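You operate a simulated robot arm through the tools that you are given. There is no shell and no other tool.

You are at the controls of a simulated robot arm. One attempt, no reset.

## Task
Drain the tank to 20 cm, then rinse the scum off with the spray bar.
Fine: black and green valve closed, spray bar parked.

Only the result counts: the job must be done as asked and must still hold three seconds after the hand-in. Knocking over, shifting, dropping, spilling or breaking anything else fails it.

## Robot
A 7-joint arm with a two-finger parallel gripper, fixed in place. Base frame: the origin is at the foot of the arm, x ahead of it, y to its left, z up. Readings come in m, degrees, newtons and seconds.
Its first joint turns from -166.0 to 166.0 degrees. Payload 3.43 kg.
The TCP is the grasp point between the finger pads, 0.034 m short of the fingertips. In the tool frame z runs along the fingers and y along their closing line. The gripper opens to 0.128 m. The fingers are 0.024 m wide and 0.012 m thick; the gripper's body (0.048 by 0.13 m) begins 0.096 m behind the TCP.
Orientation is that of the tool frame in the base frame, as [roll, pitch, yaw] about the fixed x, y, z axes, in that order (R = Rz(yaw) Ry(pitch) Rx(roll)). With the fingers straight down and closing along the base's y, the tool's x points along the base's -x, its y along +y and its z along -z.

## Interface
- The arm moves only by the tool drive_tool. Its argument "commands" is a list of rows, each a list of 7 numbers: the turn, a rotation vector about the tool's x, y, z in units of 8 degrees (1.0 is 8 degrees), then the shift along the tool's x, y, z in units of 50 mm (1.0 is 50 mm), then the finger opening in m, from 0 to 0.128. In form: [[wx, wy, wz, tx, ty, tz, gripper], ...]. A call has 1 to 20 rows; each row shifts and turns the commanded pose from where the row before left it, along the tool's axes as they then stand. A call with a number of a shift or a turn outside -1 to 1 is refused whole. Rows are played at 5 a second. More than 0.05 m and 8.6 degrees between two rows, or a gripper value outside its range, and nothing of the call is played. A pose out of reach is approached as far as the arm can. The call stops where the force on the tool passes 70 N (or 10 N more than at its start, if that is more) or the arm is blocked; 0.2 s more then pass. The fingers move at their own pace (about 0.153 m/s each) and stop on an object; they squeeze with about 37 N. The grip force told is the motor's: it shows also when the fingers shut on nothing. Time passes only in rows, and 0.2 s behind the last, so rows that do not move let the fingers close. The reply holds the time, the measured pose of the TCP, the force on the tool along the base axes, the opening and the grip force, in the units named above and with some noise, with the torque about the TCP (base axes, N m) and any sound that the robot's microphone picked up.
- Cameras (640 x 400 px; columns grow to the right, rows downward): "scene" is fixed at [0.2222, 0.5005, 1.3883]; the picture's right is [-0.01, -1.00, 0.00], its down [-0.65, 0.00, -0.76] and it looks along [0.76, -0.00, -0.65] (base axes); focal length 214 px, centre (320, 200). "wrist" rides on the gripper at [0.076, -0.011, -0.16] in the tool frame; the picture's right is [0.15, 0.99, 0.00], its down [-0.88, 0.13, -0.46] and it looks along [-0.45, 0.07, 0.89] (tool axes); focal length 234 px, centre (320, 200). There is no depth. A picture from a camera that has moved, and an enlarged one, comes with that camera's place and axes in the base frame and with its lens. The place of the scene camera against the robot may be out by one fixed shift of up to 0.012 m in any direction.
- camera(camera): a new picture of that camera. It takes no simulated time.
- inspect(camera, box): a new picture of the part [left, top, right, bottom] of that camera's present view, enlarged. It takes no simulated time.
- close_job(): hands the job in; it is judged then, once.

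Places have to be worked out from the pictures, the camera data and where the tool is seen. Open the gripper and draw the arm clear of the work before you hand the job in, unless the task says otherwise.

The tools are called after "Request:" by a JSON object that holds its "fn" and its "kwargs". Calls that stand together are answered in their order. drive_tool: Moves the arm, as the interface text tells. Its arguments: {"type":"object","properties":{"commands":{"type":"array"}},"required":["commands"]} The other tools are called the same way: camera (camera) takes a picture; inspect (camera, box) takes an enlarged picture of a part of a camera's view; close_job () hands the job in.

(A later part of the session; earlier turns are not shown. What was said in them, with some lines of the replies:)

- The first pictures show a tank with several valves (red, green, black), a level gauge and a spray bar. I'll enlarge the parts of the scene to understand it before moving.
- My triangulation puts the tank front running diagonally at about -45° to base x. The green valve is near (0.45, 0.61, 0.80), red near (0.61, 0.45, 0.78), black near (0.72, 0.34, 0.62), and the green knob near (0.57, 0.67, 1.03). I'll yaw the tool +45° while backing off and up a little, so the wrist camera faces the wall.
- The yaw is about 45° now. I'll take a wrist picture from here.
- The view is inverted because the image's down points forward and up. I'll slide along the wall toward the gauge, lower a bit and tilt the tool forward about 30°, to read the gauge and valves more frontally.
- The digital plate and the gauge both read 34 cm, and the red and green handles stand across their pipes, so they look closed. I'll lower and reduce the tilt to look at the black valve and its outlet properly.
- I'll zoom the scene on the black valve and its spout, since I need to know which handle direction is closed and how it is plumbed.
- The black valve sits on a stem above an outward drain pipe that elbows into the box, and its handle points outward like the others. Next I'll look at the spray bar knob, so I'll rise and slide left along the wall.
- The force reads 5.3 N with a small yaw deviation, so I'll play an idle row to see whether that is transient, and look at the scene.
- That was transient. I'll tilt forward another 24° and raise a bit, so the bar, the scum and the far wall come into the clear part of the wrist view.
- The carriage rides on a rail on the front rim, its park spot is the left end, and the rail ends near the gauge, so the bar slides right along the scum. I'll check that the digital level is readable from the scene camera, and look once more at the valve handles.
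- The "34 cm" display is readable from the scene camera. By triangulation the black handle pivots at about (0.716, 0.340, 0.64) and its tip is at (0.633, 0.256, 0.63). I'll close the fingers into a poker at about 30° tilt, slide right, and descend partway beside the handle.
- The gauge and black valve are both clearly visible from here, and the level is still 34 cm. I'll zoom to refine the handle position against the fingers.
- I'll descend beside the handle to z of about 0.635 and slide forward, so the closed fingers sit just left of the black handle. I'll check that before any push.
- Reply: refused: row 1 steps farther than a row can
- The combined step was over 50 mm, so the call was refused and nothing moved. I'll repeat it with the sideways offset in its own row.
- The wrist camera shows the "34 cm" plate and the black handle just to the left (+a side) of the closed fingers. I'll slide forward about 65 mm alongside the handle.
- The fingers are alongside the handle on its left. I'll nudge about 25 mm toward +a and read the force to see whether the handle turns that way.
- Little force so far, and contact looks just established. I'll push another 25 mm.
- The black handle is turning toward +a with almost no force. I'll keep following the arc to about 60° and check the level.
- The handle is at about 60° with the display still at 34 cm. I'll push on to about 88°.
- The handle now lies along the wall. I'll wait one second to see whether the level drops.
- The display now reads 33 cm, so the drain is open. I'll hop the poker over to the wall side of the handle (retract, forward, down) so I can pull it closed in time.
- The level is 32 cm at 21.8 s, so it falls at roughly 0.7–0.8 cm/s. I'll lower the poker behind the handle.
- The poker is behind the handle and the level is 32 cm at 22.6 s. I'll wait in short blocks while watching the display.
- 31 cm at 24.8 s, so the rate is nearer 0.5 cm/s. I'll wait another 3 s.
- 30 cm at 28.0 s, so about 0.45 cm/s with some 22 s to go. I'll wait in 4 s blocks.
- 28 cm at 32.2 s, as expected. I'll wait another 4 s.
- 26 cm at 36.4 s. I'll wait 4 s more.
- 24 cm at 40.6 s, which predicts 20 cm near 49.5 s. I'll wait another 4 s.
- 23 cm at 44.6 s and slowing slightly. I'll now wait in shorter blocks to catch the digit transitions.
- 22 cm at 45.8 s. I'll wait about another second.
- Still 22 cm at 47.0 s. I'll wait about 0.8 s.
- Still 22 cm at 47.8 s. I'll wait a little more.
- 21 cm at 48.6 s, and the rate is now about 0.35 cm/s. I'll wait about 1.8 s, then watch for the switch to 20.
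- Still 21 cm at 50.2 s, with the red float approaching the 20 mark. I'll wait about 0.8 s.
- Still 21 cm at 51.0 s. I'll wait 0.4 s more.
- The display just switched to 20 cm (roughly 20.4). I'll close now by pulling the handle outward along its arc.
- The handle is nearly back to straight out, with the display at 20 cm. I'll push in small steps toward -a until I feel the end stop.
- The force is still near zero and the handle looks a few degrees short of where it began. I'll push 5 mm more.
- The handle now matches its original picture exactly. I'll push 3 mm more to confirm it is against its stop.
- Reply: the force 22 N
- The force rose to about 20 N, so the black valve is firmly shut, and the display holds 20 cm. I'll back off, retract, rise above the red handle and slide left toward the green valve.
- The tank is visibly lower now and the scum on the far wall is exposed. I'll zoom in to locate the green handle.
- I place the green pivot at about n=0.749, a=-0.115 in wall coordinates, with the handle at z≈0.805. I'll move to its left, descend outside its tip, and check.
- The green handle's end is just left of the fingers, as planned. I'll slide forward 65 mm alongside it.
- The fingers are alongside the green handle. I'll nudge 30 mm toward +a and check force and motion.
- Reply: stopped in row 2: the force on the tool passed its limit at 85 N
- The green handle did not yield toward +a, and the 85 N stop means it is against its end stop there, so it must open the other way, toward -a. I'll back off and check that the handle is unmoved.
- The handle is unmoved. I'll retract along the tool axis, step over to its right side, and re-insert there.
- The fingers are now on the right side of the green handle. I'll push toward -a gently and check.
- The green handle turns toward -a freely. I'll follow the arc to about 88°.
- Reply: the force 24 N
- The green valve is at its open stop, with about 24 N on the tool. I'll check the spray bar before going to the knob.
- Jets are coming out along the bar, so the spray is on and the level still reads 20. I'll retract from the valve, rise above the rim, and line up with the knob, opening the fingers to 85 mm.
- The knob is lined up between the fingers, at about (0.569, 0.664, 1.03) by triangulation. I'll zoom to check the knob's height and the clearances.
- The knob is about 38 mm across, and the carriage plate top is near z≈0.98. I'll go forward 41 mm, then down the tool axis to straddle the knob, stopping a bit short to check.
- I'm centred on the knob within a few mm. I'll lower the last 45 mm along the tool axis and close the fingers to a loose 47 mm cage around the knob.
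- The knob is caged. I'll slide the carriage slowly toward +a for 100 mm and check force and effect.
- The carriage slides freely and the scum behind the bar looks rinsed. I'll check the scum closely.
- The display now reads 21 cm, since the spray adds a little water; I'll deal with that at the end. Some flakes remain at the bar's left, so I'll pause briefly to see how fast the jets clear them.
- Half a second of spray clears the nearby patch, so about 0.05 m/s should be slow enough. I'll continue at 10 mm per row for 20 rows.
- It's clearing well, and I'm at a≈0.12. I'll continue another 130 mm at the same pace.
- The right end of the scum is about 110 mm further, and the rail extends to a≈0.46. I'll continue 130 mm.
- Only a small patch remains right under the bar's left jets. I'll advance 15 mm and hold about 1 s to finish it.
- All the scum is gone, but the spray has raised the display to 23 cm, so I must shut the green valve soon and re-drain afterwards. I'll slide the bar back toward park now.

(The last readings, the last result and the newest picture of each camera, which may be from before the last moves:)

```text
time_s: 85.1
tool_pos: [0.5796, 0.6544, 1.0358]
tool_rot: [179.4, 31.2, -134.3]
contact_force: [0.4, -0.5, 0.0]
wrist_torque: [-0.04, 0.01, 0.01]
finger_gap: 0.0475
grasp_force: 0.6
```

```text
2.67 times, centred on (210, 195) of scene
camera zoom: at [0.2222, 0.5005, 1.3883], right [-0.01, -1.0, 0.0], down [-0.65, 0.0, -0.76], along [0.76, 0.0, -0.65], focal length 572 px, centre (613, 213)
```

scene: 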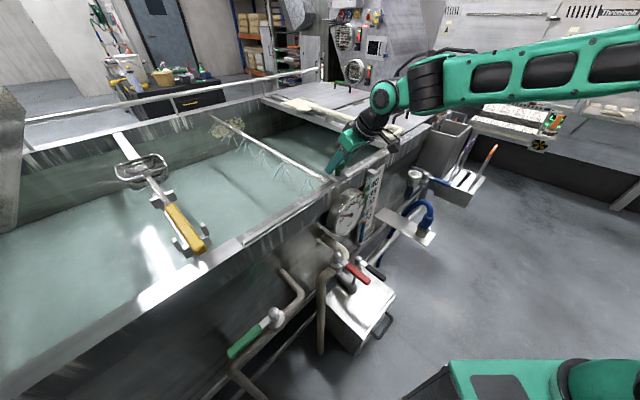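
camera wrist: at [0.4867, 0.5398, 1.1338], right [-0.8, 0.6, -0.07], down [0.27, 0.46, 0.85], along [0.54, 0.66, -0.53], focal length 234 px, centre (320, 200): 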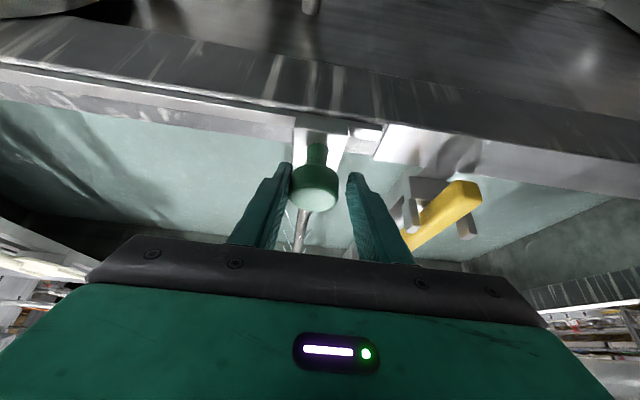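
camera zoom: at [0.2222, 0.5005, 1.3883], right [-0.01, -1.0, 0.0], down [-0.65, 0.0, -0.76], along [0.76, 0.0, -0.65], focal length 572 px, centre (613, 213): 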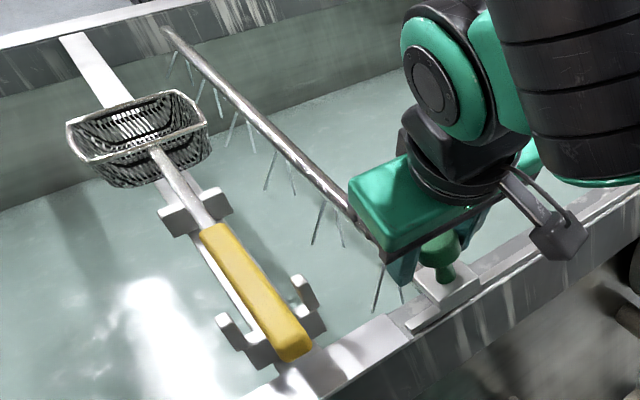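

The knob needs about 20 mm more to reach its original park spot. I'll push it there in small steps, watching the force.

Request:
{"fn": "drive_tool", "kwargs": {"commands": [[0, 0, 0, 0, 0.15, 0, 0.047], [0, 0, 0, 0, 0.15, 0, 0.047], [0, 0, 0, 0, 0.1, 0, 0.047], [0, 0, 0, 0, 0, 0, 0.047]]}}

Request:
{"fn": "camera", "kwargs": {"camera": "wrist"}}

Request:
{"fn": "inspect", "kwargs": {"camera": "scene", "box": [190, 160, 330, 270]}}

```text
time_s: 86.1
tool_pos: [0.5664, 0.6693, 1.0345]
tool_rot: [179.5, 31.2, -134.3]
contact_force: [0.8, -1.5, -0.4]
wrist_torque: [0.0, 0.0, 0.01]
finger_gap: 0.048
grasp_force: 1.2
```

```text
taken
camera wrist: at [0.4728, 0.5541, 1.1332], right [-0.8, 0.6, -0.07], down [0.27, 0.46, 0.85], along [0.54, 0.66, -0.53], focal length 234 px, centre (320, 200)
```

wrist: 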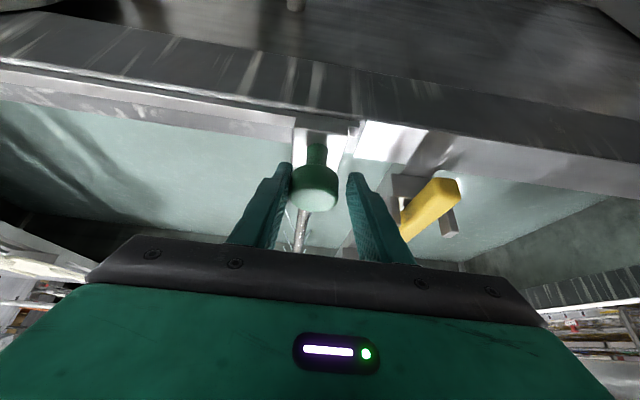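

```text
3.64 times, centred on (260, 215) of scene
camera zoom: at [0.2222, 0.5005, 1.3883], right [-0.01, -1.0, 0.0], down [-0.65, 0.0, -0.76], along [0.76, 0.0, -0.65], focal length 780 px, centre (538, 146)
```

zoom: 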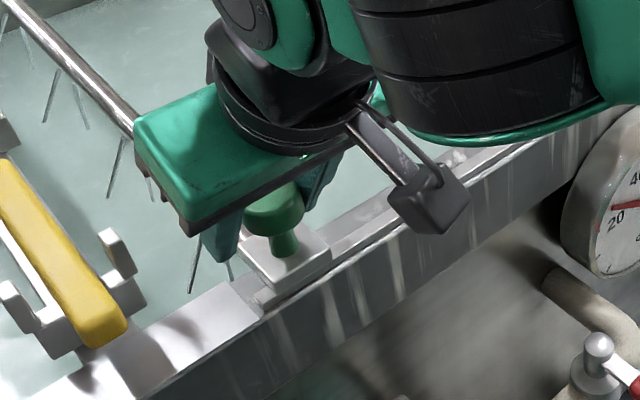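

It is within a couple of mm of the original spot. I'll nudge 3 mm more to seat it.

Request:
{"fn": "drive_tool", "kwargs": {"commands": [[0, 0, 0, 0, 0.07, 0, 0.047], [0, 0, 0, 0, 0, 0, 0.047]]}}

Request:
{"fn": "inspect", "kwargs": {"camera": "scene", "box": [190, 160, 330, 270]}}

```text
time_s: 86.7
tool_pos: [0.5647, 0.6716, 1.0364]
tool_rot: [179.4, 31.2, -134.3]
contact_force: [3.8, -3.2, -2.0]
wrist_torque: [0.03, -0.02, -0.01]
finger_gap: 0.0497
grasp_force: 2.8
```

```text
3.64 times, centred on (260, 215) of scene
camera zoom: at [0.2222, 0.5005, 1.3883], right [-0.01, -1.0, 0.0], down [-0.65, 0.0, -0.76], along [0.76, 0.0, -0.65], focal length 780 px, centre (538, 146)
```

zoom: 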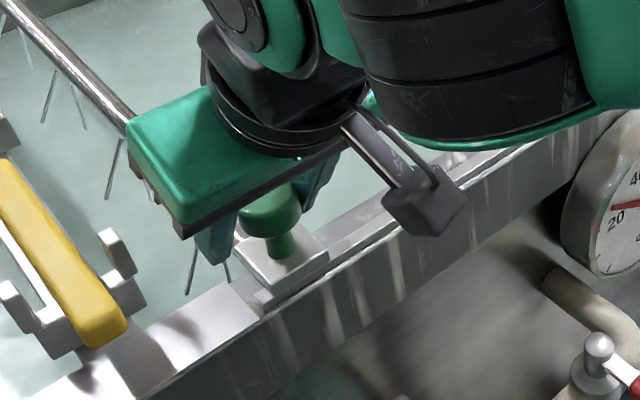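

The carriage is seated against its park stop, with about 5 N on the tool, and matches the first picture. I'll release, retract, and go around to the wall side of the open green handle with closed fingers.

Request:
{"fn": "drive_tool", "kwargs": {"commands": [[0, 0, 0, 0, -0.07, 0, 0.06], [0, 0, 0, 0, 0, 0, 0.085], [0, 0, 0, 0, 0, -1, 0.085], [0, 0, 0, 0, 0, -1, 0.085], [0, 0, 0, 0, 0, -1, 0.085], [0, 0, 0, 0.85, 0, -0.51, 0.04], [0, 0, 0, 0.85, 0, -0.51, 0], [0, 0, 0, 0, 0.85, 0, 0], [0, 0, 0, 0, 0.85, 0, 0], [0, 0, 0, 0, 0.85, 0, 0], [0, 0, 0, 0.487, 0, 0.804, 0], [0, 0, 0, 0.487, 0, 0.804, 0], [0, 0, 0, 0.487, 0, 0.804, 0], [0, 0, 0, 0.487, 0, 0.804, 0], [0, 0, 0, 0.487, 0, 0.804, 0], [0, 0, 0, 0, 0, 0, 0]]}}

Request:
{"fn": "camera", "kwargs": {"camera": "wrist"}}

Request:
{"fn": "camera", "kwargs": {"camera": "scene"}}

```text
time_s: 90.1
tool_pos: [0.3548, 0.6302, 0.927]
tool_rot: [179.3, 31.3, -134.3]
contact_force: [-0.4, -0.4, -0.3]
wrist_torque: [0.02, 0.0, -0.04]
finger_gap: 0.0003
grasp_force: 32.9
```

```text
taken
camera wrist: at [0.2619, 0.5148, 1.0252], right [-0.8, 0.6, -0.07], down [0.27, 0.46, 0.85], along [0.54, 0.66, -0.53], focal length 234 px, centre (320, 200)
```

wrist: 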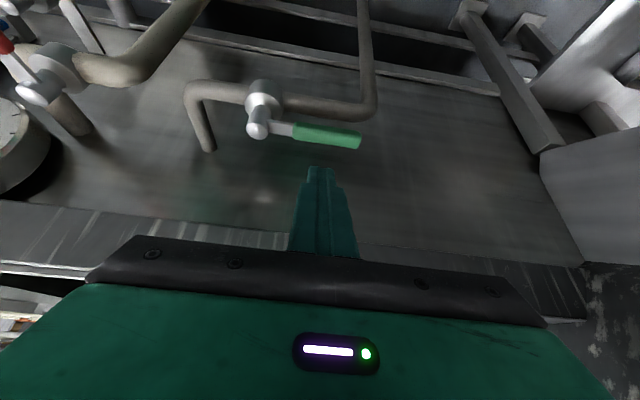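

```text
taken
```

scene: 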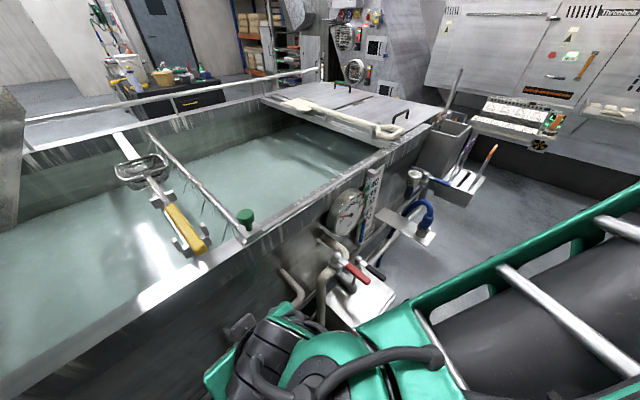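

The green handle lies along the wall with its grip centred near n=0.749, a=-0.20. I'll go forward over it, then down behind it.

Request:
{"fn": "drive_tool", "kwargs": {"commands": [[0, 0, 0, -0.85, 0.05, 0.515, 0], [0, 0, 0, -0.87, 0, 0.48, 0], [0, 0, 0, 0.487, 0, 0.804, 0], [0, 0, 0, 0.487, 0, 0.804, 0], [0, 0, 0, 0.23, 0, 0.38, 0], [0, 0, 0, 0, 0, 0, 0]]}}

Request:
{"fn": "camera", "kwargs": {"camera": "wrist"}}

```text
time_s: 91.5
tool_pos: [0.4201, 0.7049, 0.8125]
tool_rot: [179.3, 31.2, -134.2]
contact_force: [0.0, 0.1, 0.4]
wrist_torque: [-0.02, -0.01, 0.02]
finger_gap: 0.0
grasp_force: 33.1
```

```text
taken
camera wrist: at [0.3267, 0.5895, 0.9107], right [-0.8, 0.6, -0.07], down [0.27, 0.46, 0.85], along [0.54, 0.66, -0.53], focal length 234 px, centre (320, 200)
```

wrist: 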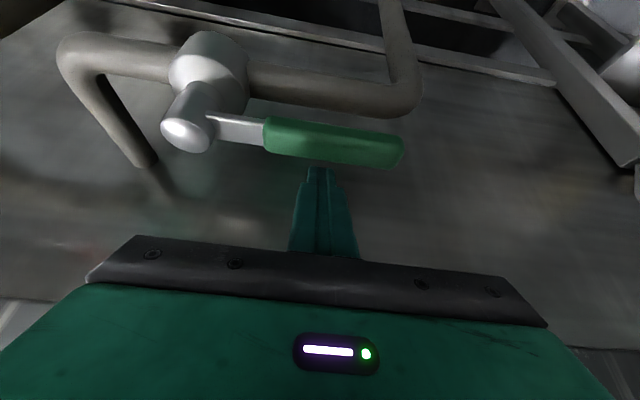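

The fingers are behind the green handle, in the same arrangement as with the black one. I'll pull it closed along the mirrored arc.

Request:
{"fn": "drive_tool", "kwargs": {"commands": [[0, 0, 0, 0.68, 0, -0.41, 0], [0, 0, 0, 0.51, 0, -0.31, 0], [0, 0, 0, 0.6, -0.34, -0.36, 0], [0, 0, 0, 0.344, -0.5, -0.204, 0], [0, 0, 0, 0.138, -0.26, -0.081, 0]]}}

Request:
{"fn": "camera", "kwargs": {"camera": "wrist"}}

Request:
{"fn": "inspect", "kwargs": {"camera": "scene", "box": [240, 270, 380, 400]}}

```text
time_s: 92.7
tool_pos: [0.3659, 0.5683, 0.8155]
tool_rot: [179.4, 31.2, -134.3]
contact_force: [0.2, 0.1, -0.2]
wrist_torque: [0.03, -0.03, 0.0]
finger_gap: 0.0
grasp_force: 33.1
```

```text
taken
camera wrist: at [0.2733, 0.4533, 0.9133], right [-0.8, 0.6, -0.07], down [0.27, 0.46, 0.85], along [0.54, 0.66, -0.53], focal length 234 px, centre (320, 200)
```

wrist: 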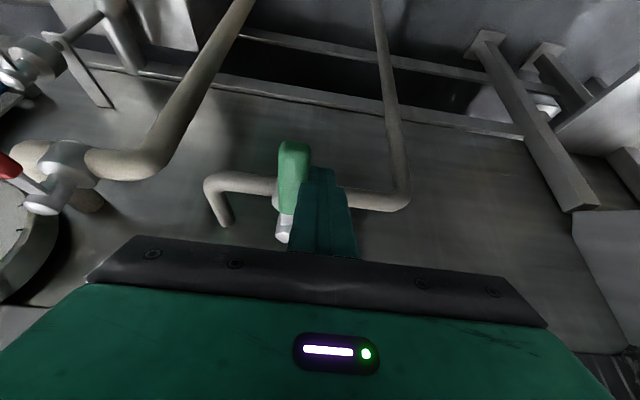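

```text
3.08 times, centred on (310, 335) of scene
camera zoom: at [0.2222, 0.5005, 1.3883], right [-0.01, -1.0, 0.0], down [-0.65, 0.0, -0.76], along [0.76, 0.0, -0.65], focal length 660 px, centre (351, -215)
```

zoom: 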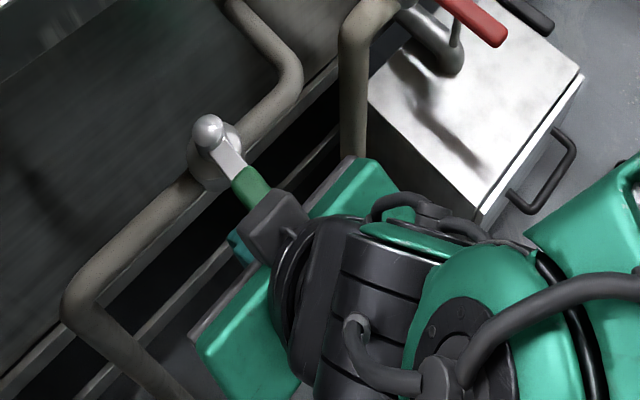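

The green handle is almost straight out. I'll push in small steps toward +a until it meets its stop.

Request:
{"fn": "drive_tool", "kwargs": {"commands": [[0, 0, 0, 0, -0.06, 0, 0], [0, 0, 0, 0, -0.04, 0, 0], [0, 0, 0, 0, 0, 0, 0]]}}

Request:
{"fn": "inspect", "kwargs": {"camera": "wrist", "box": [180, 120, 420, 260]}}

Request:
{"fn": "inspect", "kwargs": {"camera": "scene", "box": [120, 100, 280, 260]}}

```text
time_s: 93.5
tool_pos: [0.3686, 0.5681, 0.8154]
tool_rot: [179.3, 31.2, -134.1]
contact_force: [-10.3, 6.1, -1.5]
wrist_torque: [0.06, 0.0, -0.12]
finger_gap: 0.0001
grasp_force: 33.0
```

```text
2.67 times, centred on (300, 190) of wrist
camera zoom: at [0.2754, 0.4523, 0.9135], right [-0.8, 0.6, -0.07], down [0.27, 0.46, 0.85], along [0.53, 0.66, -0.53], focal length 624 px, centre (373, 227)
```

zoom: 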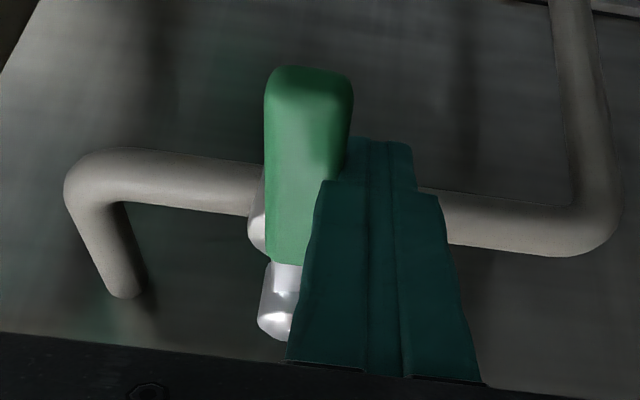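

```text
2.50 times, centred on (200, 180) of scene
camera zoom: at [0.2222, 0.5005, 1.3883], right [-0.01, -1.0, 0.0], down [-0.65, 0.0, -0.76], along [0.76, 0.0, -0.65], focal length 536 px, centre (620, 250)
```

zoom: 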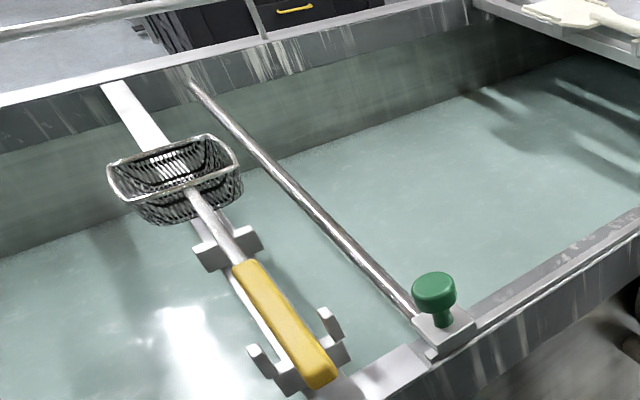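

There is 12 N at the stop, the jets are off, the wall is clean and the bar is parked. I'll back off the handle and read the level.

Request:
{"fn": "drive_tool", "kwargs": {"commands": [[0, 0, 0, 0, 0.3, 0, 0], [0, 0, 0, 0, 0, -1, 0], [0, 0, 0, 0, 0, -1, 0], [0, 0, 0, 0, 0, 0, 0]]}}

Request:
{"fn": "inspect", "kwargs": {"camera": "scene", "box": [345, 215, 385, 250]}}

Request:
{"fn": "inspect", "kwargs": {"camera": "scene", "box": [240, 270, 380, 400]}}

```text
time_s: 94.5
tool_pos: [0.3268, 0.536, 0.9008]
tool_rot: [179.4, 31.1, -134.3]
contact_force: [0.0, -0.6, 0.0]
wrist_torque: [-0.01, -0.01, -0.01]
finger_gap: 0.0
grasp_force: 33.5
```

```text
11.43 times, centred on (365, 232) of scene
camera zoom: at [0.2222, 0.5005, 1.3883], right [-0.01, -1.0, 0.0], down [-0.65, 0.0, -0.76], along [0.76, 0.0, -0.65], focal length 2451 px, centre (-194, -171)
```

zoom: 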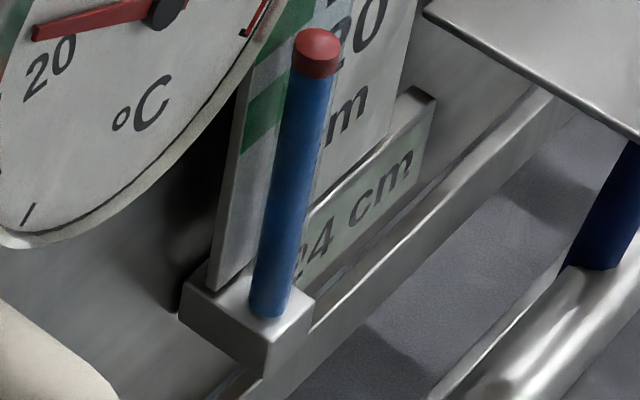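

```text
3.08 times, centred on (310, 335) of scene
camera zoom: at [0.2222, 0.5005, 1.3883], right [-0.01, -1.0, 0.0], down [-0.65, 0.0, -0.76], along [0.76, 0.0, -0.65], focal length 660 px, centre (351, -215)
```

zoom: 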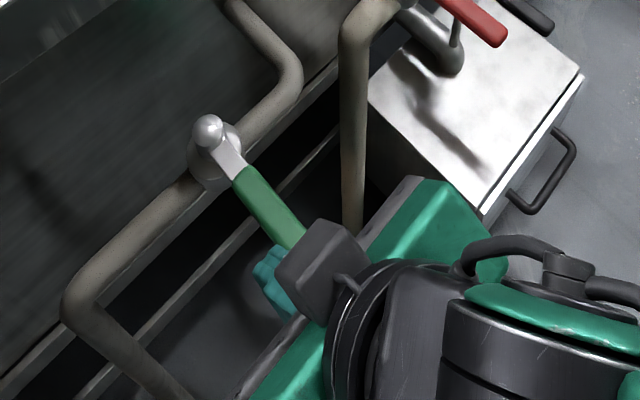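

The display reads 24 cm: rinsing added about 4 cm. All else is done, so I'll drain the excess back to 20 cm through the black valve. First I'll rise and slide right, back to the black handle.

Request:
{"fn": "drive_tool", "kwargs": {"commands": [[0, 0, 0, -0.51, 0, -0.845, 0], [0, 0, 0, -0.51, 0, -0.845, 0], [0, 0, 0, 0, -0.94, 0, 0], [0, 0, 0, 0, -0.94, 0, 0], [0, 0, 0, 0, -0.94, 0, 0], [0, 0, 0, 0, -0.94, 0, 0], [0, 0, 0, 0, -0.94, 0, 0], [0, 0, 0, 0, -0.94, 0, 0], [0, 0, 0, 0, -0.94, 0, 0], [0, 0, 0, 0, -0.94, 0, 0], [0, 0, 0, 0.3, 0, -0.18, 0], [0, 0, 0, 0, 0, 0, 0]]}}

Request:
{"fn": "camera", "kwargs": {"camera": "wrist"}}

```text
time_s: 97.1
tool_pos: [0.5794, 0.2665, 0.9954]
tool_rot: [179.4, 31.2, -134.4]
contact_force: [0.0, -0.3, -0.6]
wrist_torque: [-0.01, 0.05, -0.01]
finger_gap: 0.0001
grasp_force: 32.6
```

```text
taken
camera wrist: at [0.4871, 0.1515, 1.0933], right [-0.8, 0.6, -0.07], down [0.27, 0.46, 0.85], along [0.54, 0.66, -0.53], focal length 234 px, centre (320, 200)
```

wrist: 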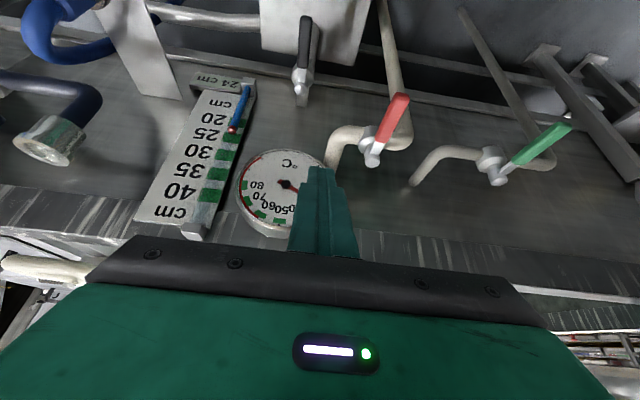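

All three handles point straight out and the display reads 24 cm. I'll descend to the left of the black handle and slide forward, exactly as before.

Request:
{"fn": "drive_tool", "kwargs": {"commands": [[0, 0, 0, 0.4625, 0, 0.763, 0], [0, 0, 0, 0.4625, 0, 0.763, 0], [0, 0, 0, 0.4625, 0, 0.763, 0], [0, 0, 0, 0.4625, 0, 0.763, 0], [0, 0, 0, 0.4625, 0, 0.763, 0], [0, 0, 0, 0.4625, 0, 0.763, 0], [0, 0, 0, 0.4625, 0, 0.763, 0], [0, 0, 0, 0.4625, 0, 0.763, 0], [0, 0, 0, -0.43, 0, 0.26, 0], [0, 0, 0, -0.43, 0, 0.26, 0], [0, 0, 0, -0.2, 0, 0.12, 0], [0, 0, 0, 0, 0, 0, 0]]}}

Request:
{"fn": "camera", "kwargs": {"camera": "wrist"}}

```text
time_s: 99.7
tool_pos: [0.6261, 0.3117, 0.6399]
tool_rot: [179.4, 31.2, -134.3]
contact_force: [-0.4, -0.1, -0.3]
wrist_torque: [0.0, 0.01, 0.0]
finger_gap: 0.0
grasp_force: 32.8
```

```text
taken
camera wrist: at [0.5325, 0.198, 0.7369], right [-0.8, 0.6, -0.07], down [0.27, 0.46, 0.85], along [0.54, 0.66, -0.53], focal length 234 px, centre (320, 200)
```

wrist: 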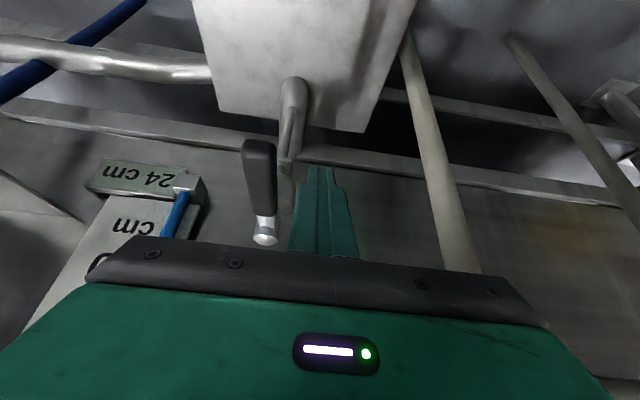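

In position left of the black handle, with the display at 24 cm. I'll repeat the opening arc in one go.

Request:
{"fn": "drive_tool", "kwargs": {"commands": [[0, 0, 0, 0, -0.37, 0, 0], [0, 0, 0, 0, -0.37, 0, 0], [0, 0, 0, 0, -0.37, 0, 0], [0, 0, 0, 0, -0.35, 0, 0], [0, 0, 0, -0.03, -0.35, 0.018, 0], [0, 0, 0, -0.22, -0.39, 0.13, 0], [0, 0, 0, -0.33, -0.28, 0.2, 0], [0, 0, 0, -0.34, -0.13, 0.205, 0]]}}

Request:
{"fn": "camera", "kwargs": {"camera": "wrist"}}

```text
time_s: 101.5
tool_pos: [0.7547, 0.2599, 0.6386]
tool_rot: [179.4, 31.3, -134.3]
contact_force: [-0.9, -2.6, -1.0]
wrist_torque: [0.02, 0.02, -0.01]
finger_gap: 0.0001
grasp_force: 33.1
```

```text
taken
camera wrist: at [0.6615, 0.144, 0.7372], right [-0.8, 0.6, -0.07], down [0.27, 0.46, 0.85], along [0.54, 0.66, -0.53], focal length 234 px, centre (320, 200)
```

wrist: 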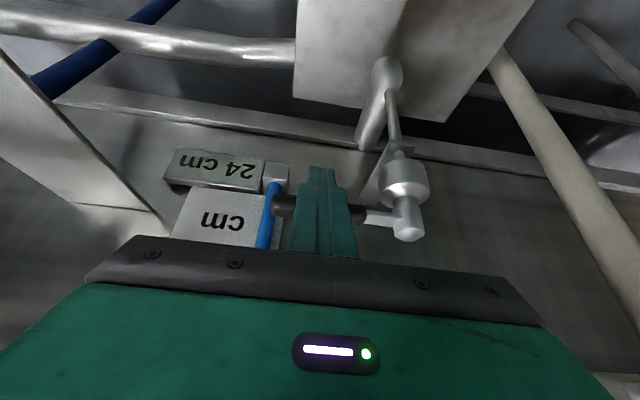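

The black valve is open again at about 88°. I'll hop the poker to the wall side of the handle as before.

Request:
{"fn": "drive_tool", "kwargs": {"commands": [[0, 0, 0, 0, 0, -1, 0], [0, 0, 0, 0, 0, -1, 0], [0, 0, 0, -0.8, 0, 0.36, 0], [0, 0, 0, -0.8, 0, 0.36, 0], [0, 0, 0, -0.8, 0, 0.36, 0], [0, 0, 0, 0.46, 0, 0.76, 0], [0, 0, 0, 0.487, 0, 0.804, 0], [0, 0, 0, 0, 0, 0, 0]]}}

Request:
{"fn": "camera", "kwargs": {"camera": "wrist"}}

```text
time_s: 103.3
tool_pos: [0.8122, 0.3186, 0.646]
tool_rot: [179.4, 31.2, -134.2]
contact_force: [-0.7, -0.4, -0.3]
wrist_torque: [-0.01, 0.01, 0.05]
finger_gap: 0.0
grasp_force: 32.6
```

```text
taken
camera wrist: at [0.7191, 0.203, 0.7446], right [-0.8, 0.6, -0.07], down [0.27, 0.46, 0.85], along [0.54, 0.66, -0.53], focal length 234 px, centre (320, 200)
```

wrist: 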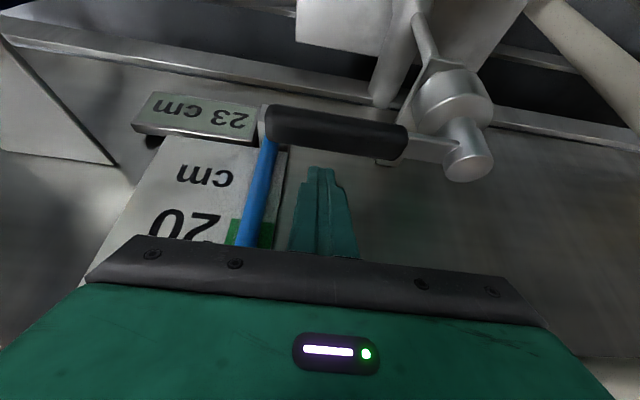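

23 cm at 103.3 s. From the first run I expect about 3 s per cm, so I'll wait 1.2 s and re-check.

Request:
{"fn": "drive_tool", "kwargs": {"commands": [[0, 0, 0, 0, 0, 0, 0], [0, 0, 0, 0, 0, 0, 0], [0, 0, 0, 0, 0, 0, 0], [0, 0, 0, 0, 0, 0, 0], [0, 0, 0, 0, 0, 0, 0]]}}

Request:
{"fn": "inspect", "kwargs": {"camera": "wrist", "box": [120, 80, 360, 240]}}

```text
time_s: 104.5
tool_pos: [0.813, 0.3183, 0.6456]
tool_rot: [179.4, 31.2, -134.3]
contact_force: [0.5, 0.5, 0.2]
wrist_torque: [0.0, -0.01, -0.02]
finger_gap: 0.0001
grasp_force: 32.8
```

```text
2.50 times, centred on (240, 160) of wrist
camera zoom: at [0.719, 0.2029, 0.7449], right [-0.8, 0.6, -0.07], down [0.27, 0.46, 0.85], along [0.54, 0.66, -0.53], focal length 585 px, centre (520, 300)
```

zoom: 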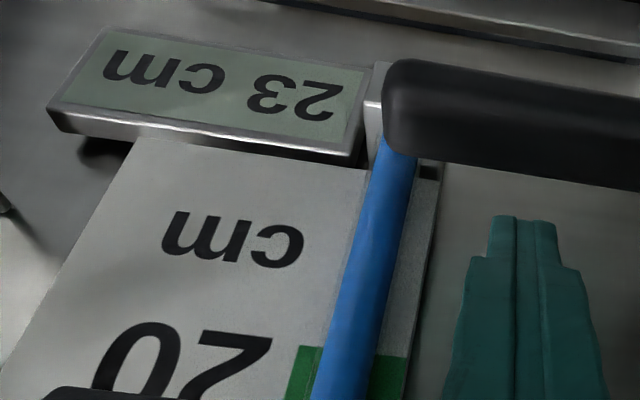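

Still 23 cm at 104.5 s. I'll wait about 2 s.

Request:
{"fn": "drive_tool", "kwargs": {"commands": [[0, 0, 0, 0, 0, 0, 0], [0, 0, 0, 0, 0, 0, 0], [0, 0, 0, 0, 0, 0, 0], [0, 0, 0, 0, 0, 0, 0], [0, 0, 0, 0, 0, 0, 0], [0, 0, 0, 0, 0, 0, 0], [0, 0, 0, 0, 0, 0, 0], [0, 0, 0, 0, 0, 0, 0]]}}

Request:
{"fn": "inspect", "kwargs": {"camera": "wrist", "box": [120, 80, 360, 240]}}

```text
time_s: 106.3
tool_pos: [0.812, 0.3186, 0.6467]
tool_rot: [179.3, 31.2, -134.4]
contact_force: [0.0, -0.9, -0.2]
wrist_torque: [0.01, 0.0, 0.01]
finger_gap: 0.0002
grasp_force: 33.1
```

```text
2.50 times, centred on (240, 160) of wrist
camera zoom: at [0.719, 0.2029, 0.7448], right [-0.8, 0.6, -0.07], down [0.27, 0.46, 0.85], along [0.54, 0.66, -0.53], focal length 585 px, centre (520, 300)
```

zoom: 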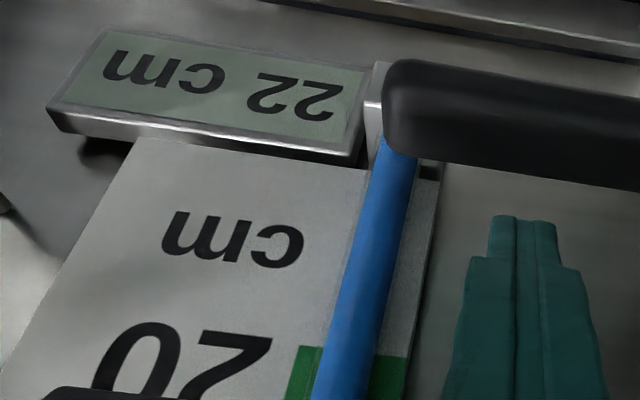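

22 cm at 106.3 s. I'll wait about 2 s more.

Request:
{"fn": "drive_tool", "kwargs": {"commands": [[0, 0, 0, 0, 0, 0, 0], [0, 0, 0, 0, 0, 0, 0], [0, 0, 0, 0, 0, 0, 0], [0, 0, 0, 0, 0, 0, 0], [0, 0, 0, 0, 0, 0, 0], [0, 0, 0, 0, 0, 0, 0], [0, 0, 0, 0, 0, 0, 0], [0, 0, 0, 0, 0, 0, 0]]}}

Request:
{"fn": "inspect", "kwargs": {"camera": "wrist", "box": [120, 80, 360, 240]}}

```text
time_s: 108.1
tool_pos: [0.8131, 0.3182, 0.6464]
tool_rot: [179.4, 31.1, -134.3]
contact_force: [-0.1, 0.7, -0.2]
wrist_torque: [0.04, 0.02, 0.01]
finger_gap: 0.0
grasp_force: 32.6
```

```text
2.50 times, centred on (240, 160) of wrist
camera zoom: at [0.719, 0.203, 0.7448], right [-0.8, 0.6, -0.07], down [0.27, 0.46, 0.85], along [0.54, 0.66, -0.53], focal length 585 px, centre (520, 300)
```

zoom: 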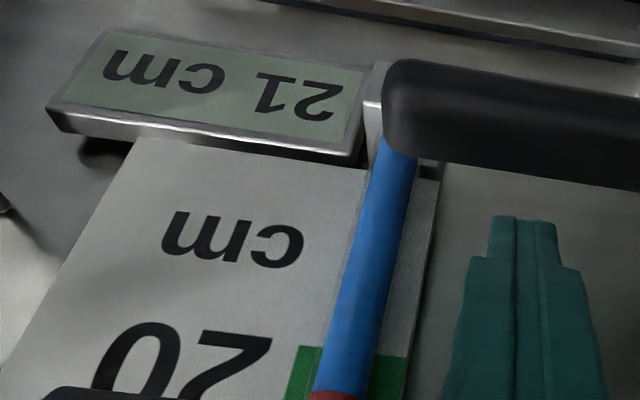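

21 cm at 108.1 s. By the first run the switch to 20 comes in about 3 s, so I'll wait 2.4 s.

Request:
{"fn": "drive_tool", "kwargs": {"commands": [[0, 0, 0, 0, 0, 0, 0], [0, 0, 0, 0, 0, 0, 0], [0, 0, 0, 0, 0, 0, 0], [0, 0, 0, 0, 0, 0, 0], [0, 0, 0, 0, 0, 0, 0], [0, 0, 0, 0, 0, 0, 0], [0, 0, 0, 0, 0, 0, 0], [0, 0, 0, 0, 0, 0, 0], [0, 0, 0, 0, 0, 0, 0], [0, 0, 0, 0, 0, 0, 0], [0, 0, 0, 0, 0, 0, 0]]}}

Request:
{"fn": "inspect", "kwargs": {"camera": "wrist", "box": [120, 80, 360, 240]}}

```text
time_s: 110.5
tool_pos: [0.812, 0.3184, 0.6471]
tool_rot: [179.5, 31.2, -134.3]
contact_force: [-0.3, -1.5, -1.1]
wrist_torque: [0.03, 0.04, 0.0]
finger_gap: 0.0
grasp_force: 32.3
```

```text
2.50 times, centred on (240, 160) of wrist
camera zoom: at [0.719, 0.203, 0.7448], right [-0.8, 0.6, -0.07], down [0.27, 0.46, 0.85], along [0.54, 0.66, -0.53], focal length 585 px, centre (520, 300)
```

zoom: 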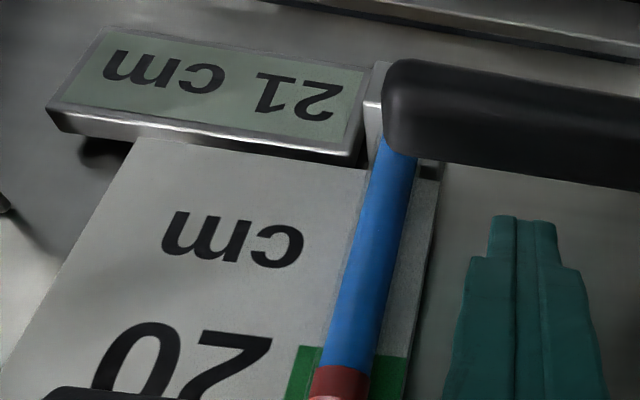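

The float is about 0.4 s from the 20 switch. I'll wait 0.8 s, then close.

Request:
{"fn": "drive_tool", "kwargs": {"commands": [[0, 0, 0, 0, 0, 0, 0], [0, 0, 0, 0, 0, 0, 0], [0, 0, 0, 0, 0, 0, 0]]}}

Request:
{"fn": "inspect", "kwargs": {"camera": "wrist", "box": [120, 80, 360, 240]}}

```text
time_s: 111.3
tool_pos: [0.8125, 0.3179, 0.6465]
tool_rot: [179.4, 31.3, -134.2]
contact_force: [0.3, 0.5, 0.3]
wrist_torque: [0.01, 0.02, 0.0]
finger_gap: 0.0
grasp_force: 32.6
```

```text
2.50 times, centred on (240, 160) of wrist
camera zoom: at [0.719, 0.203, 0.7448], right [-0.8, 0.6, -0.07], down [0.27, 0.46, 0.85], along [0.54, 0.66, -0.53], focal length 585 px, centre (520, 300)
```

zoom: 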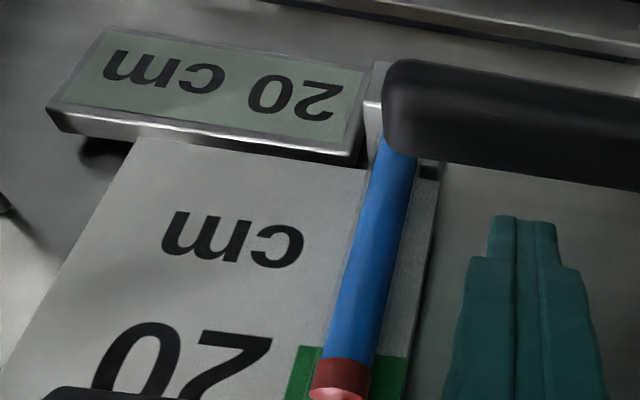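

It shows 20 cm. I'll close now with the same arc as before, plus the final seating steps.

Request:
{"fn": "drive_tool", "kwargs": {"commands": [[0, 0, 0, 0.689, 0, -0.412, 0], [0, 0, 0, 0.517, 0, -0.31, 0], [0, 0, 0, 0.603, 0.34, -0.36, 0], [0, 0, 0, 0.344, 0.5, -0.206, 0], [0, 0, 0, 0.138, 0.26, -0.082, 0], [0, 0, 0, 0, 0.15, 0, 0], [0, 0, 0, 0, 0.05, 0, 0]]}}

Request:
{"fn": "camera", "kwargs": {"camera": "wrist"}}

Request:
{"fn": "inspect", "kwargs": {"camera": "scene", "box": [320, 245, 390, 295]}}

```text
time_s: 112.9
tool_pos: [0.6683, 0.2639, 0.6485]
tool_rot: [179.6, 31.2, -134.4]
contact_force: [5.5, -12.2, -0.2]
wrist_torque: [-0.21, -0.13, -0.28]
finger_gap: 0.0
grasp_force: 33.1
```

```text
taken
camera wrist: at [0.5753, 0.1493, 0.7476], right [-0.8, 0.6, -0.07], down [0.27, 0.46, 0.85], along [0.54, 0.66, -0.53], focal length 234 px, centre (320, 200)
```

wrist: 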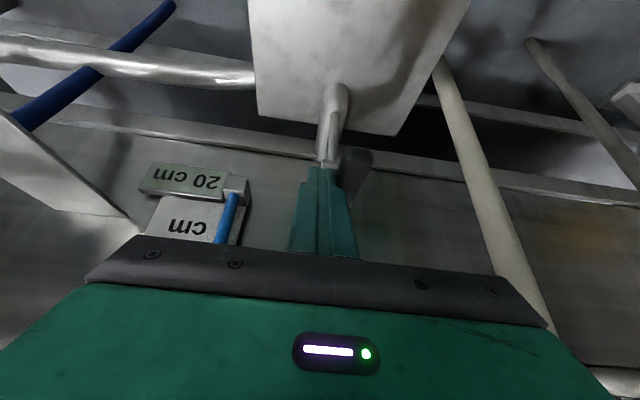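

```text
8.00 times, centred on (355, 270) of scene
camera zoom: at [0.2222, 0.5005, 1.3883], right [-0.01, -1.0, 0.0], down [-0.65, 0.0, -0.76], along [0.76, 0.0, -0.65], focal length 1716 px, centre (40, -360)
```

zoom: 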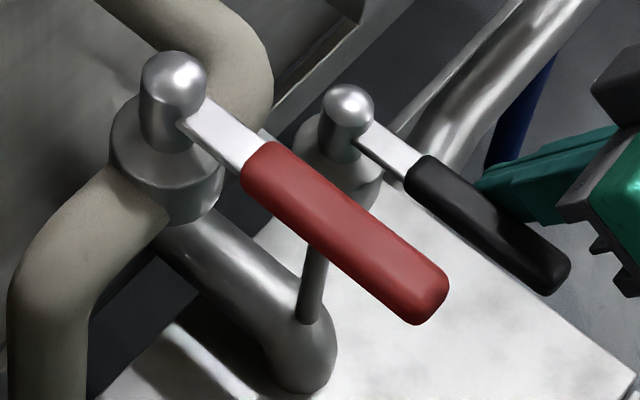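

The handle is back at its original pose with 13 N at the stop, and the display holds 20 cm. I'll back off, retract and raise the arm clear with the gripper open.

Request:
{"fn": "drive_tool", "kwargs": {"commands": [[0, 0, 0, 0, -0.3, 0, 0], [0, 0, 0, 0, 0, -1, 0], [0, 0, 0, 0, 0, -1, 0], [0, 0, 0, -0.51, 0, -0.845, 0], [0, 0, 0, -0.51, 0, -0.845, 0], [0, 0, 0, -0.51, 0, -0.845, 0], [0, 0, 0, -0.51, 0, -0.845, 0], [0, 0, 0, -0.51, 0, -0.845, 0], [0, 0, 0, -0.51, 0, -0.845, 0], [0, 0, 0, -0.51, 0, -0.845, 0], [0, 0, 0, -0.51, 0, -0.845, 0], [0, 0, 0, -0.51, 0, -0.845, 0.06], [0, 0, 0, 0, 0, 0, 0.128], [0, 0, 0, 0, 0, 0, 0.128], [0, 0, 0, 0, 0, 0, 0.128]]}}

Request:
{"fn": "camera", "kwargs": {"camera": "scene"}}

Request:
{"fn": "camera", "kwargs": {"camera": "wrist"}}

Request:
{"fn": "inspect", "kwargs": {"camera": "scene", "box": [240, 150, 440, 370]}}

Request:
{"fn": "inspect", "kwargs": {"camera": "scene", "box": [345, 220, 385, 250]}}

Request:
{"fn": "inspect", "kwargs": {"camera": "scene", "box": [100, 60, 300, 280]}}

```text
time_s: 116.1
tool_pos: [0.6454, 0.214, 1.1762]
tool_rot: [179.4, 31.2, -134.4]
contact_force: [-0.9, 0.3, -0.1]
wrist_torque: [0.01, 0.01, -0.01]
finger_gap: 0.1279
grasp_force: 0.1
```

```text
taken
```

scene: 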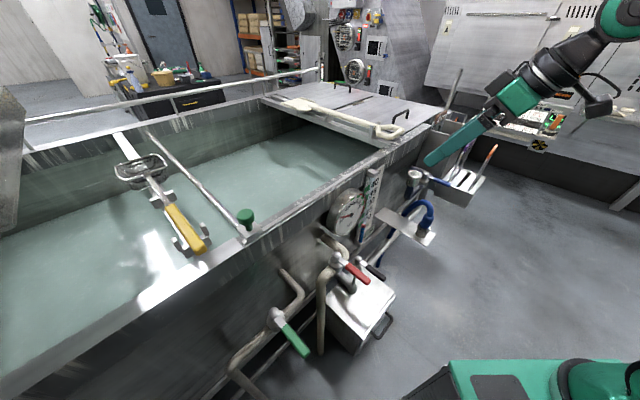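

```text
taken
camera wrist: at [0.5515, 0.0999, 1.2736], right [-0.8, 0.6, -0.07], down [0.27, 0.46, 0.85], along [0.54, 0.66, -0.53], focal length 234 px, centre (320, 200)
```

wrist: 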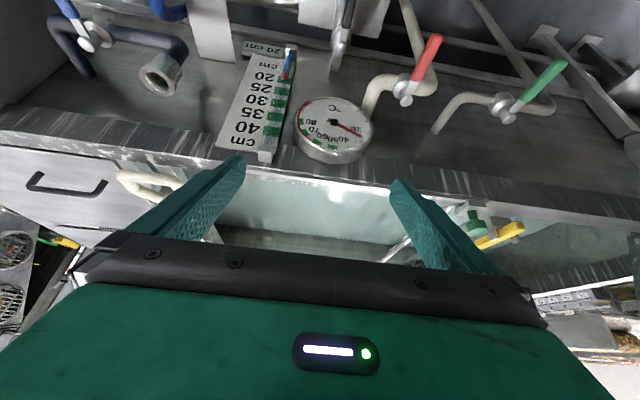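

```text
1.82 times, centred on (340, 260) of scene
camera zoom: at [0.2222, 0.5005, 1.3883], right [-0.01, -1.0, 0.0], down [-0.65, 0.0, -0.76], along [0.76, 0.0, -0.65], focal length 390 px, centre (284, 91)
```

zoom: 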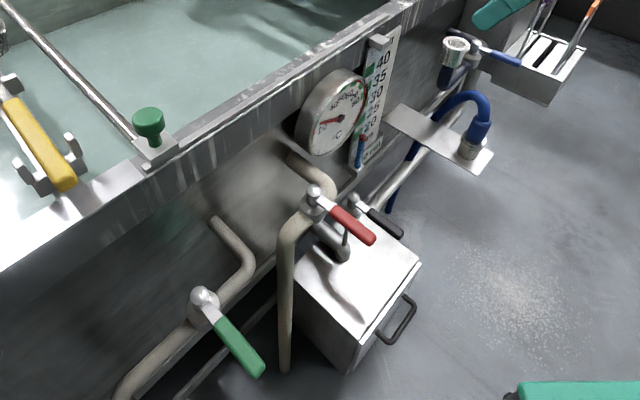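

```text
13.33 times, centred on (365, 235) of scene
camera zoom: at [0.2222, 0.5005, 1.3883], right [-0.01, -1.0, 0.0], down [-0.65, 0.0, -0.76], along [0.76, 0.0, -0.65], focal length 2860 px, centre (-280, -267)
```

zoom: 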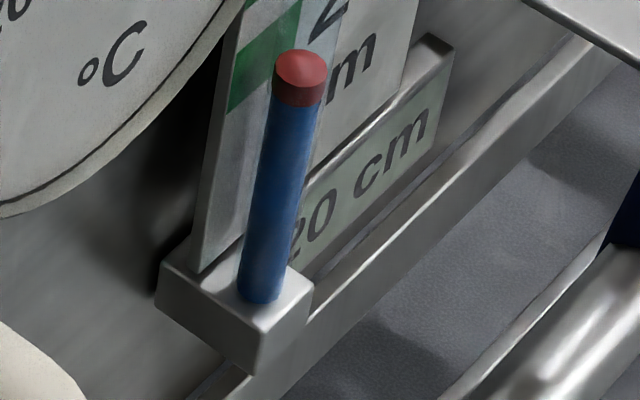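

```text
1.82 times, centred on (200, 170) of scene
camera zoom: at [0.2222, 0.5005, 1.3883], right [-0.01, -1.0, 0.0], down [-0.65, 0.0, -0.76], along [0.76, 0.0, -0.65], focal length 390 px, centre (538, 254)
```

zoom: 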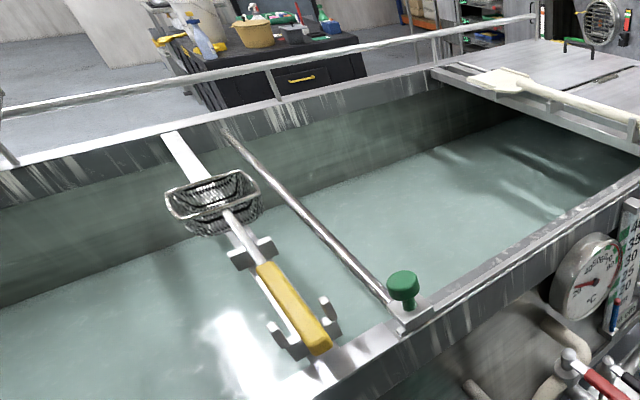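

The level is 20 cm, the wall is clean, the bar is parked, and the black and green handles are back in their closed poses. I'll idle about 3 s to confirm it holds.

Request:
{"fn": "drive_tool", "kwargs": {"commands": [[0, 0, 0, 0.4, 0, -0.7, 0.128], [0, 0, 0, 0, 0, 0, 0.128], [0, 0, 0, 0, 0, 0, 0.128], [0, 0, 0, 0, 0, 0, 0.128], [0, 0, 0, 0, 0, 0, 0.128], [0, 0, 0, 0, 0, 0, 0.128], [0, 0, 0, 0, 0, 0, 0.128], [0, 0, 0, 0, 0, 0, 0.128], [0, 0, 0, 0, 0, 0, 0.128], [0, 0, 0, 0, 0, 0, 0.128], [0, 0, 0, 0, 0, 0, 0.128], [0, 0, 0, 0, 0, 0, 0.128], [0, 0, 0, 0, 0, 0, 0.128], [0, 0, 0, 0, 0, 0, 0.128], [0, 0, 0, 0, 0, 0, 0.128]]}}

Request:
{"fn": "inspect", "kwargs": {"camera": "scene", "box": [345, 220, 385, 250]}}

Request:
{"fn": "inspect", "kwargs": {"camera": "scene", "box": [250, 240, 410, 380]}}

```text
time_s: 119.3
tool_pos: [0.6201, 0.1922, 1.1948]
tool_rot: [179.4, 31.2, -134.2]
contact_force: [0.3, -0.4, -0.3]
wrist_torque: [0.02, -0.01, 0.02]
finger_gap: 0.128
grasp_force: 0.0
```

```text
13.33 times, centred on (365, 235) of scene
camera zoom: at [0.2222, 0.5005, 1.3883], right [-0.01, -1.0, 0.0], down [-0.65, 0.0, -0.76], along [0.76, 0.0, -0.65], focal length 2860 px, centre (-280, -267)
```

zoom: 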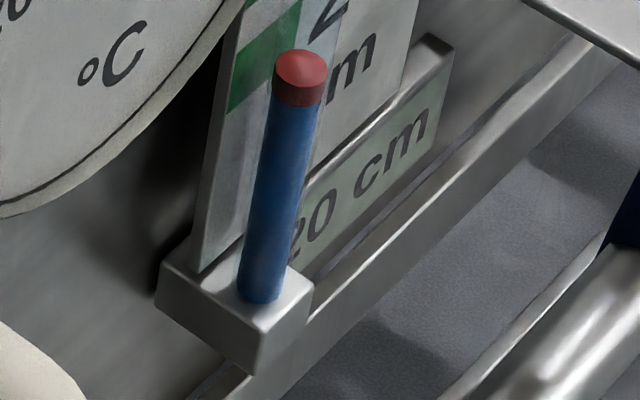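

```text
2.86 times, centred on (330, 310) of scene
camera zoom: at [0.2222, 0.5005, 1.3883], right [-0.01, -1.0, 0.0], down [-0.65, 0.0, -0.76], along [0.76, 0.0, -0.65], focal length 613 px, centre (291, -114)
```

zoom: 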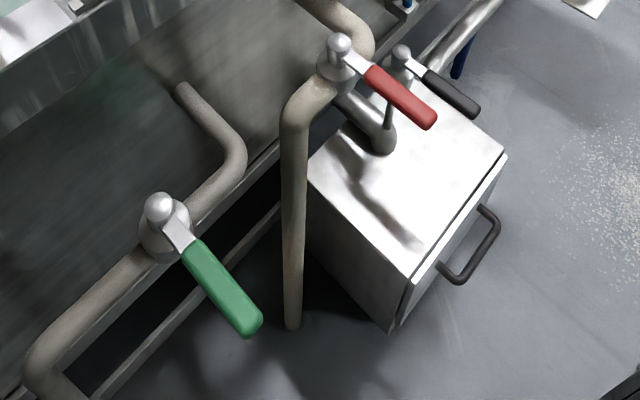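

The float and display are unchanged at 20 cm after 3 s, both valves are closed, the bar is parked, and the arm is clear with the gripper open. I'm handing in the job.

Request:
{"fn": "close_job", "kwargs": {}}

```text
The job is handed in.
```

The tank is at 20 cm, the scum is off the far wall, and I've handed the job in. The black and green valves are closed, the spray bar is parked against its stop, and the arm is clear with the gripper open.

- **Level:** I drained from 34 cm to 20 cm before rinsing. The spray then raised the level to 24 cm, so I opened the black valve a second time and drained back to 20 cm. The display held at 20 cm for 3 seconds before hand-in.
- **Rinse:** One slow pass of the spray bar along its rail cleared all the scum.
- **Green valve:** I first pushed its handle the wrong way, and the arm stopped at 85 N. The handle didn't move, and the valve then opened and closed normally.
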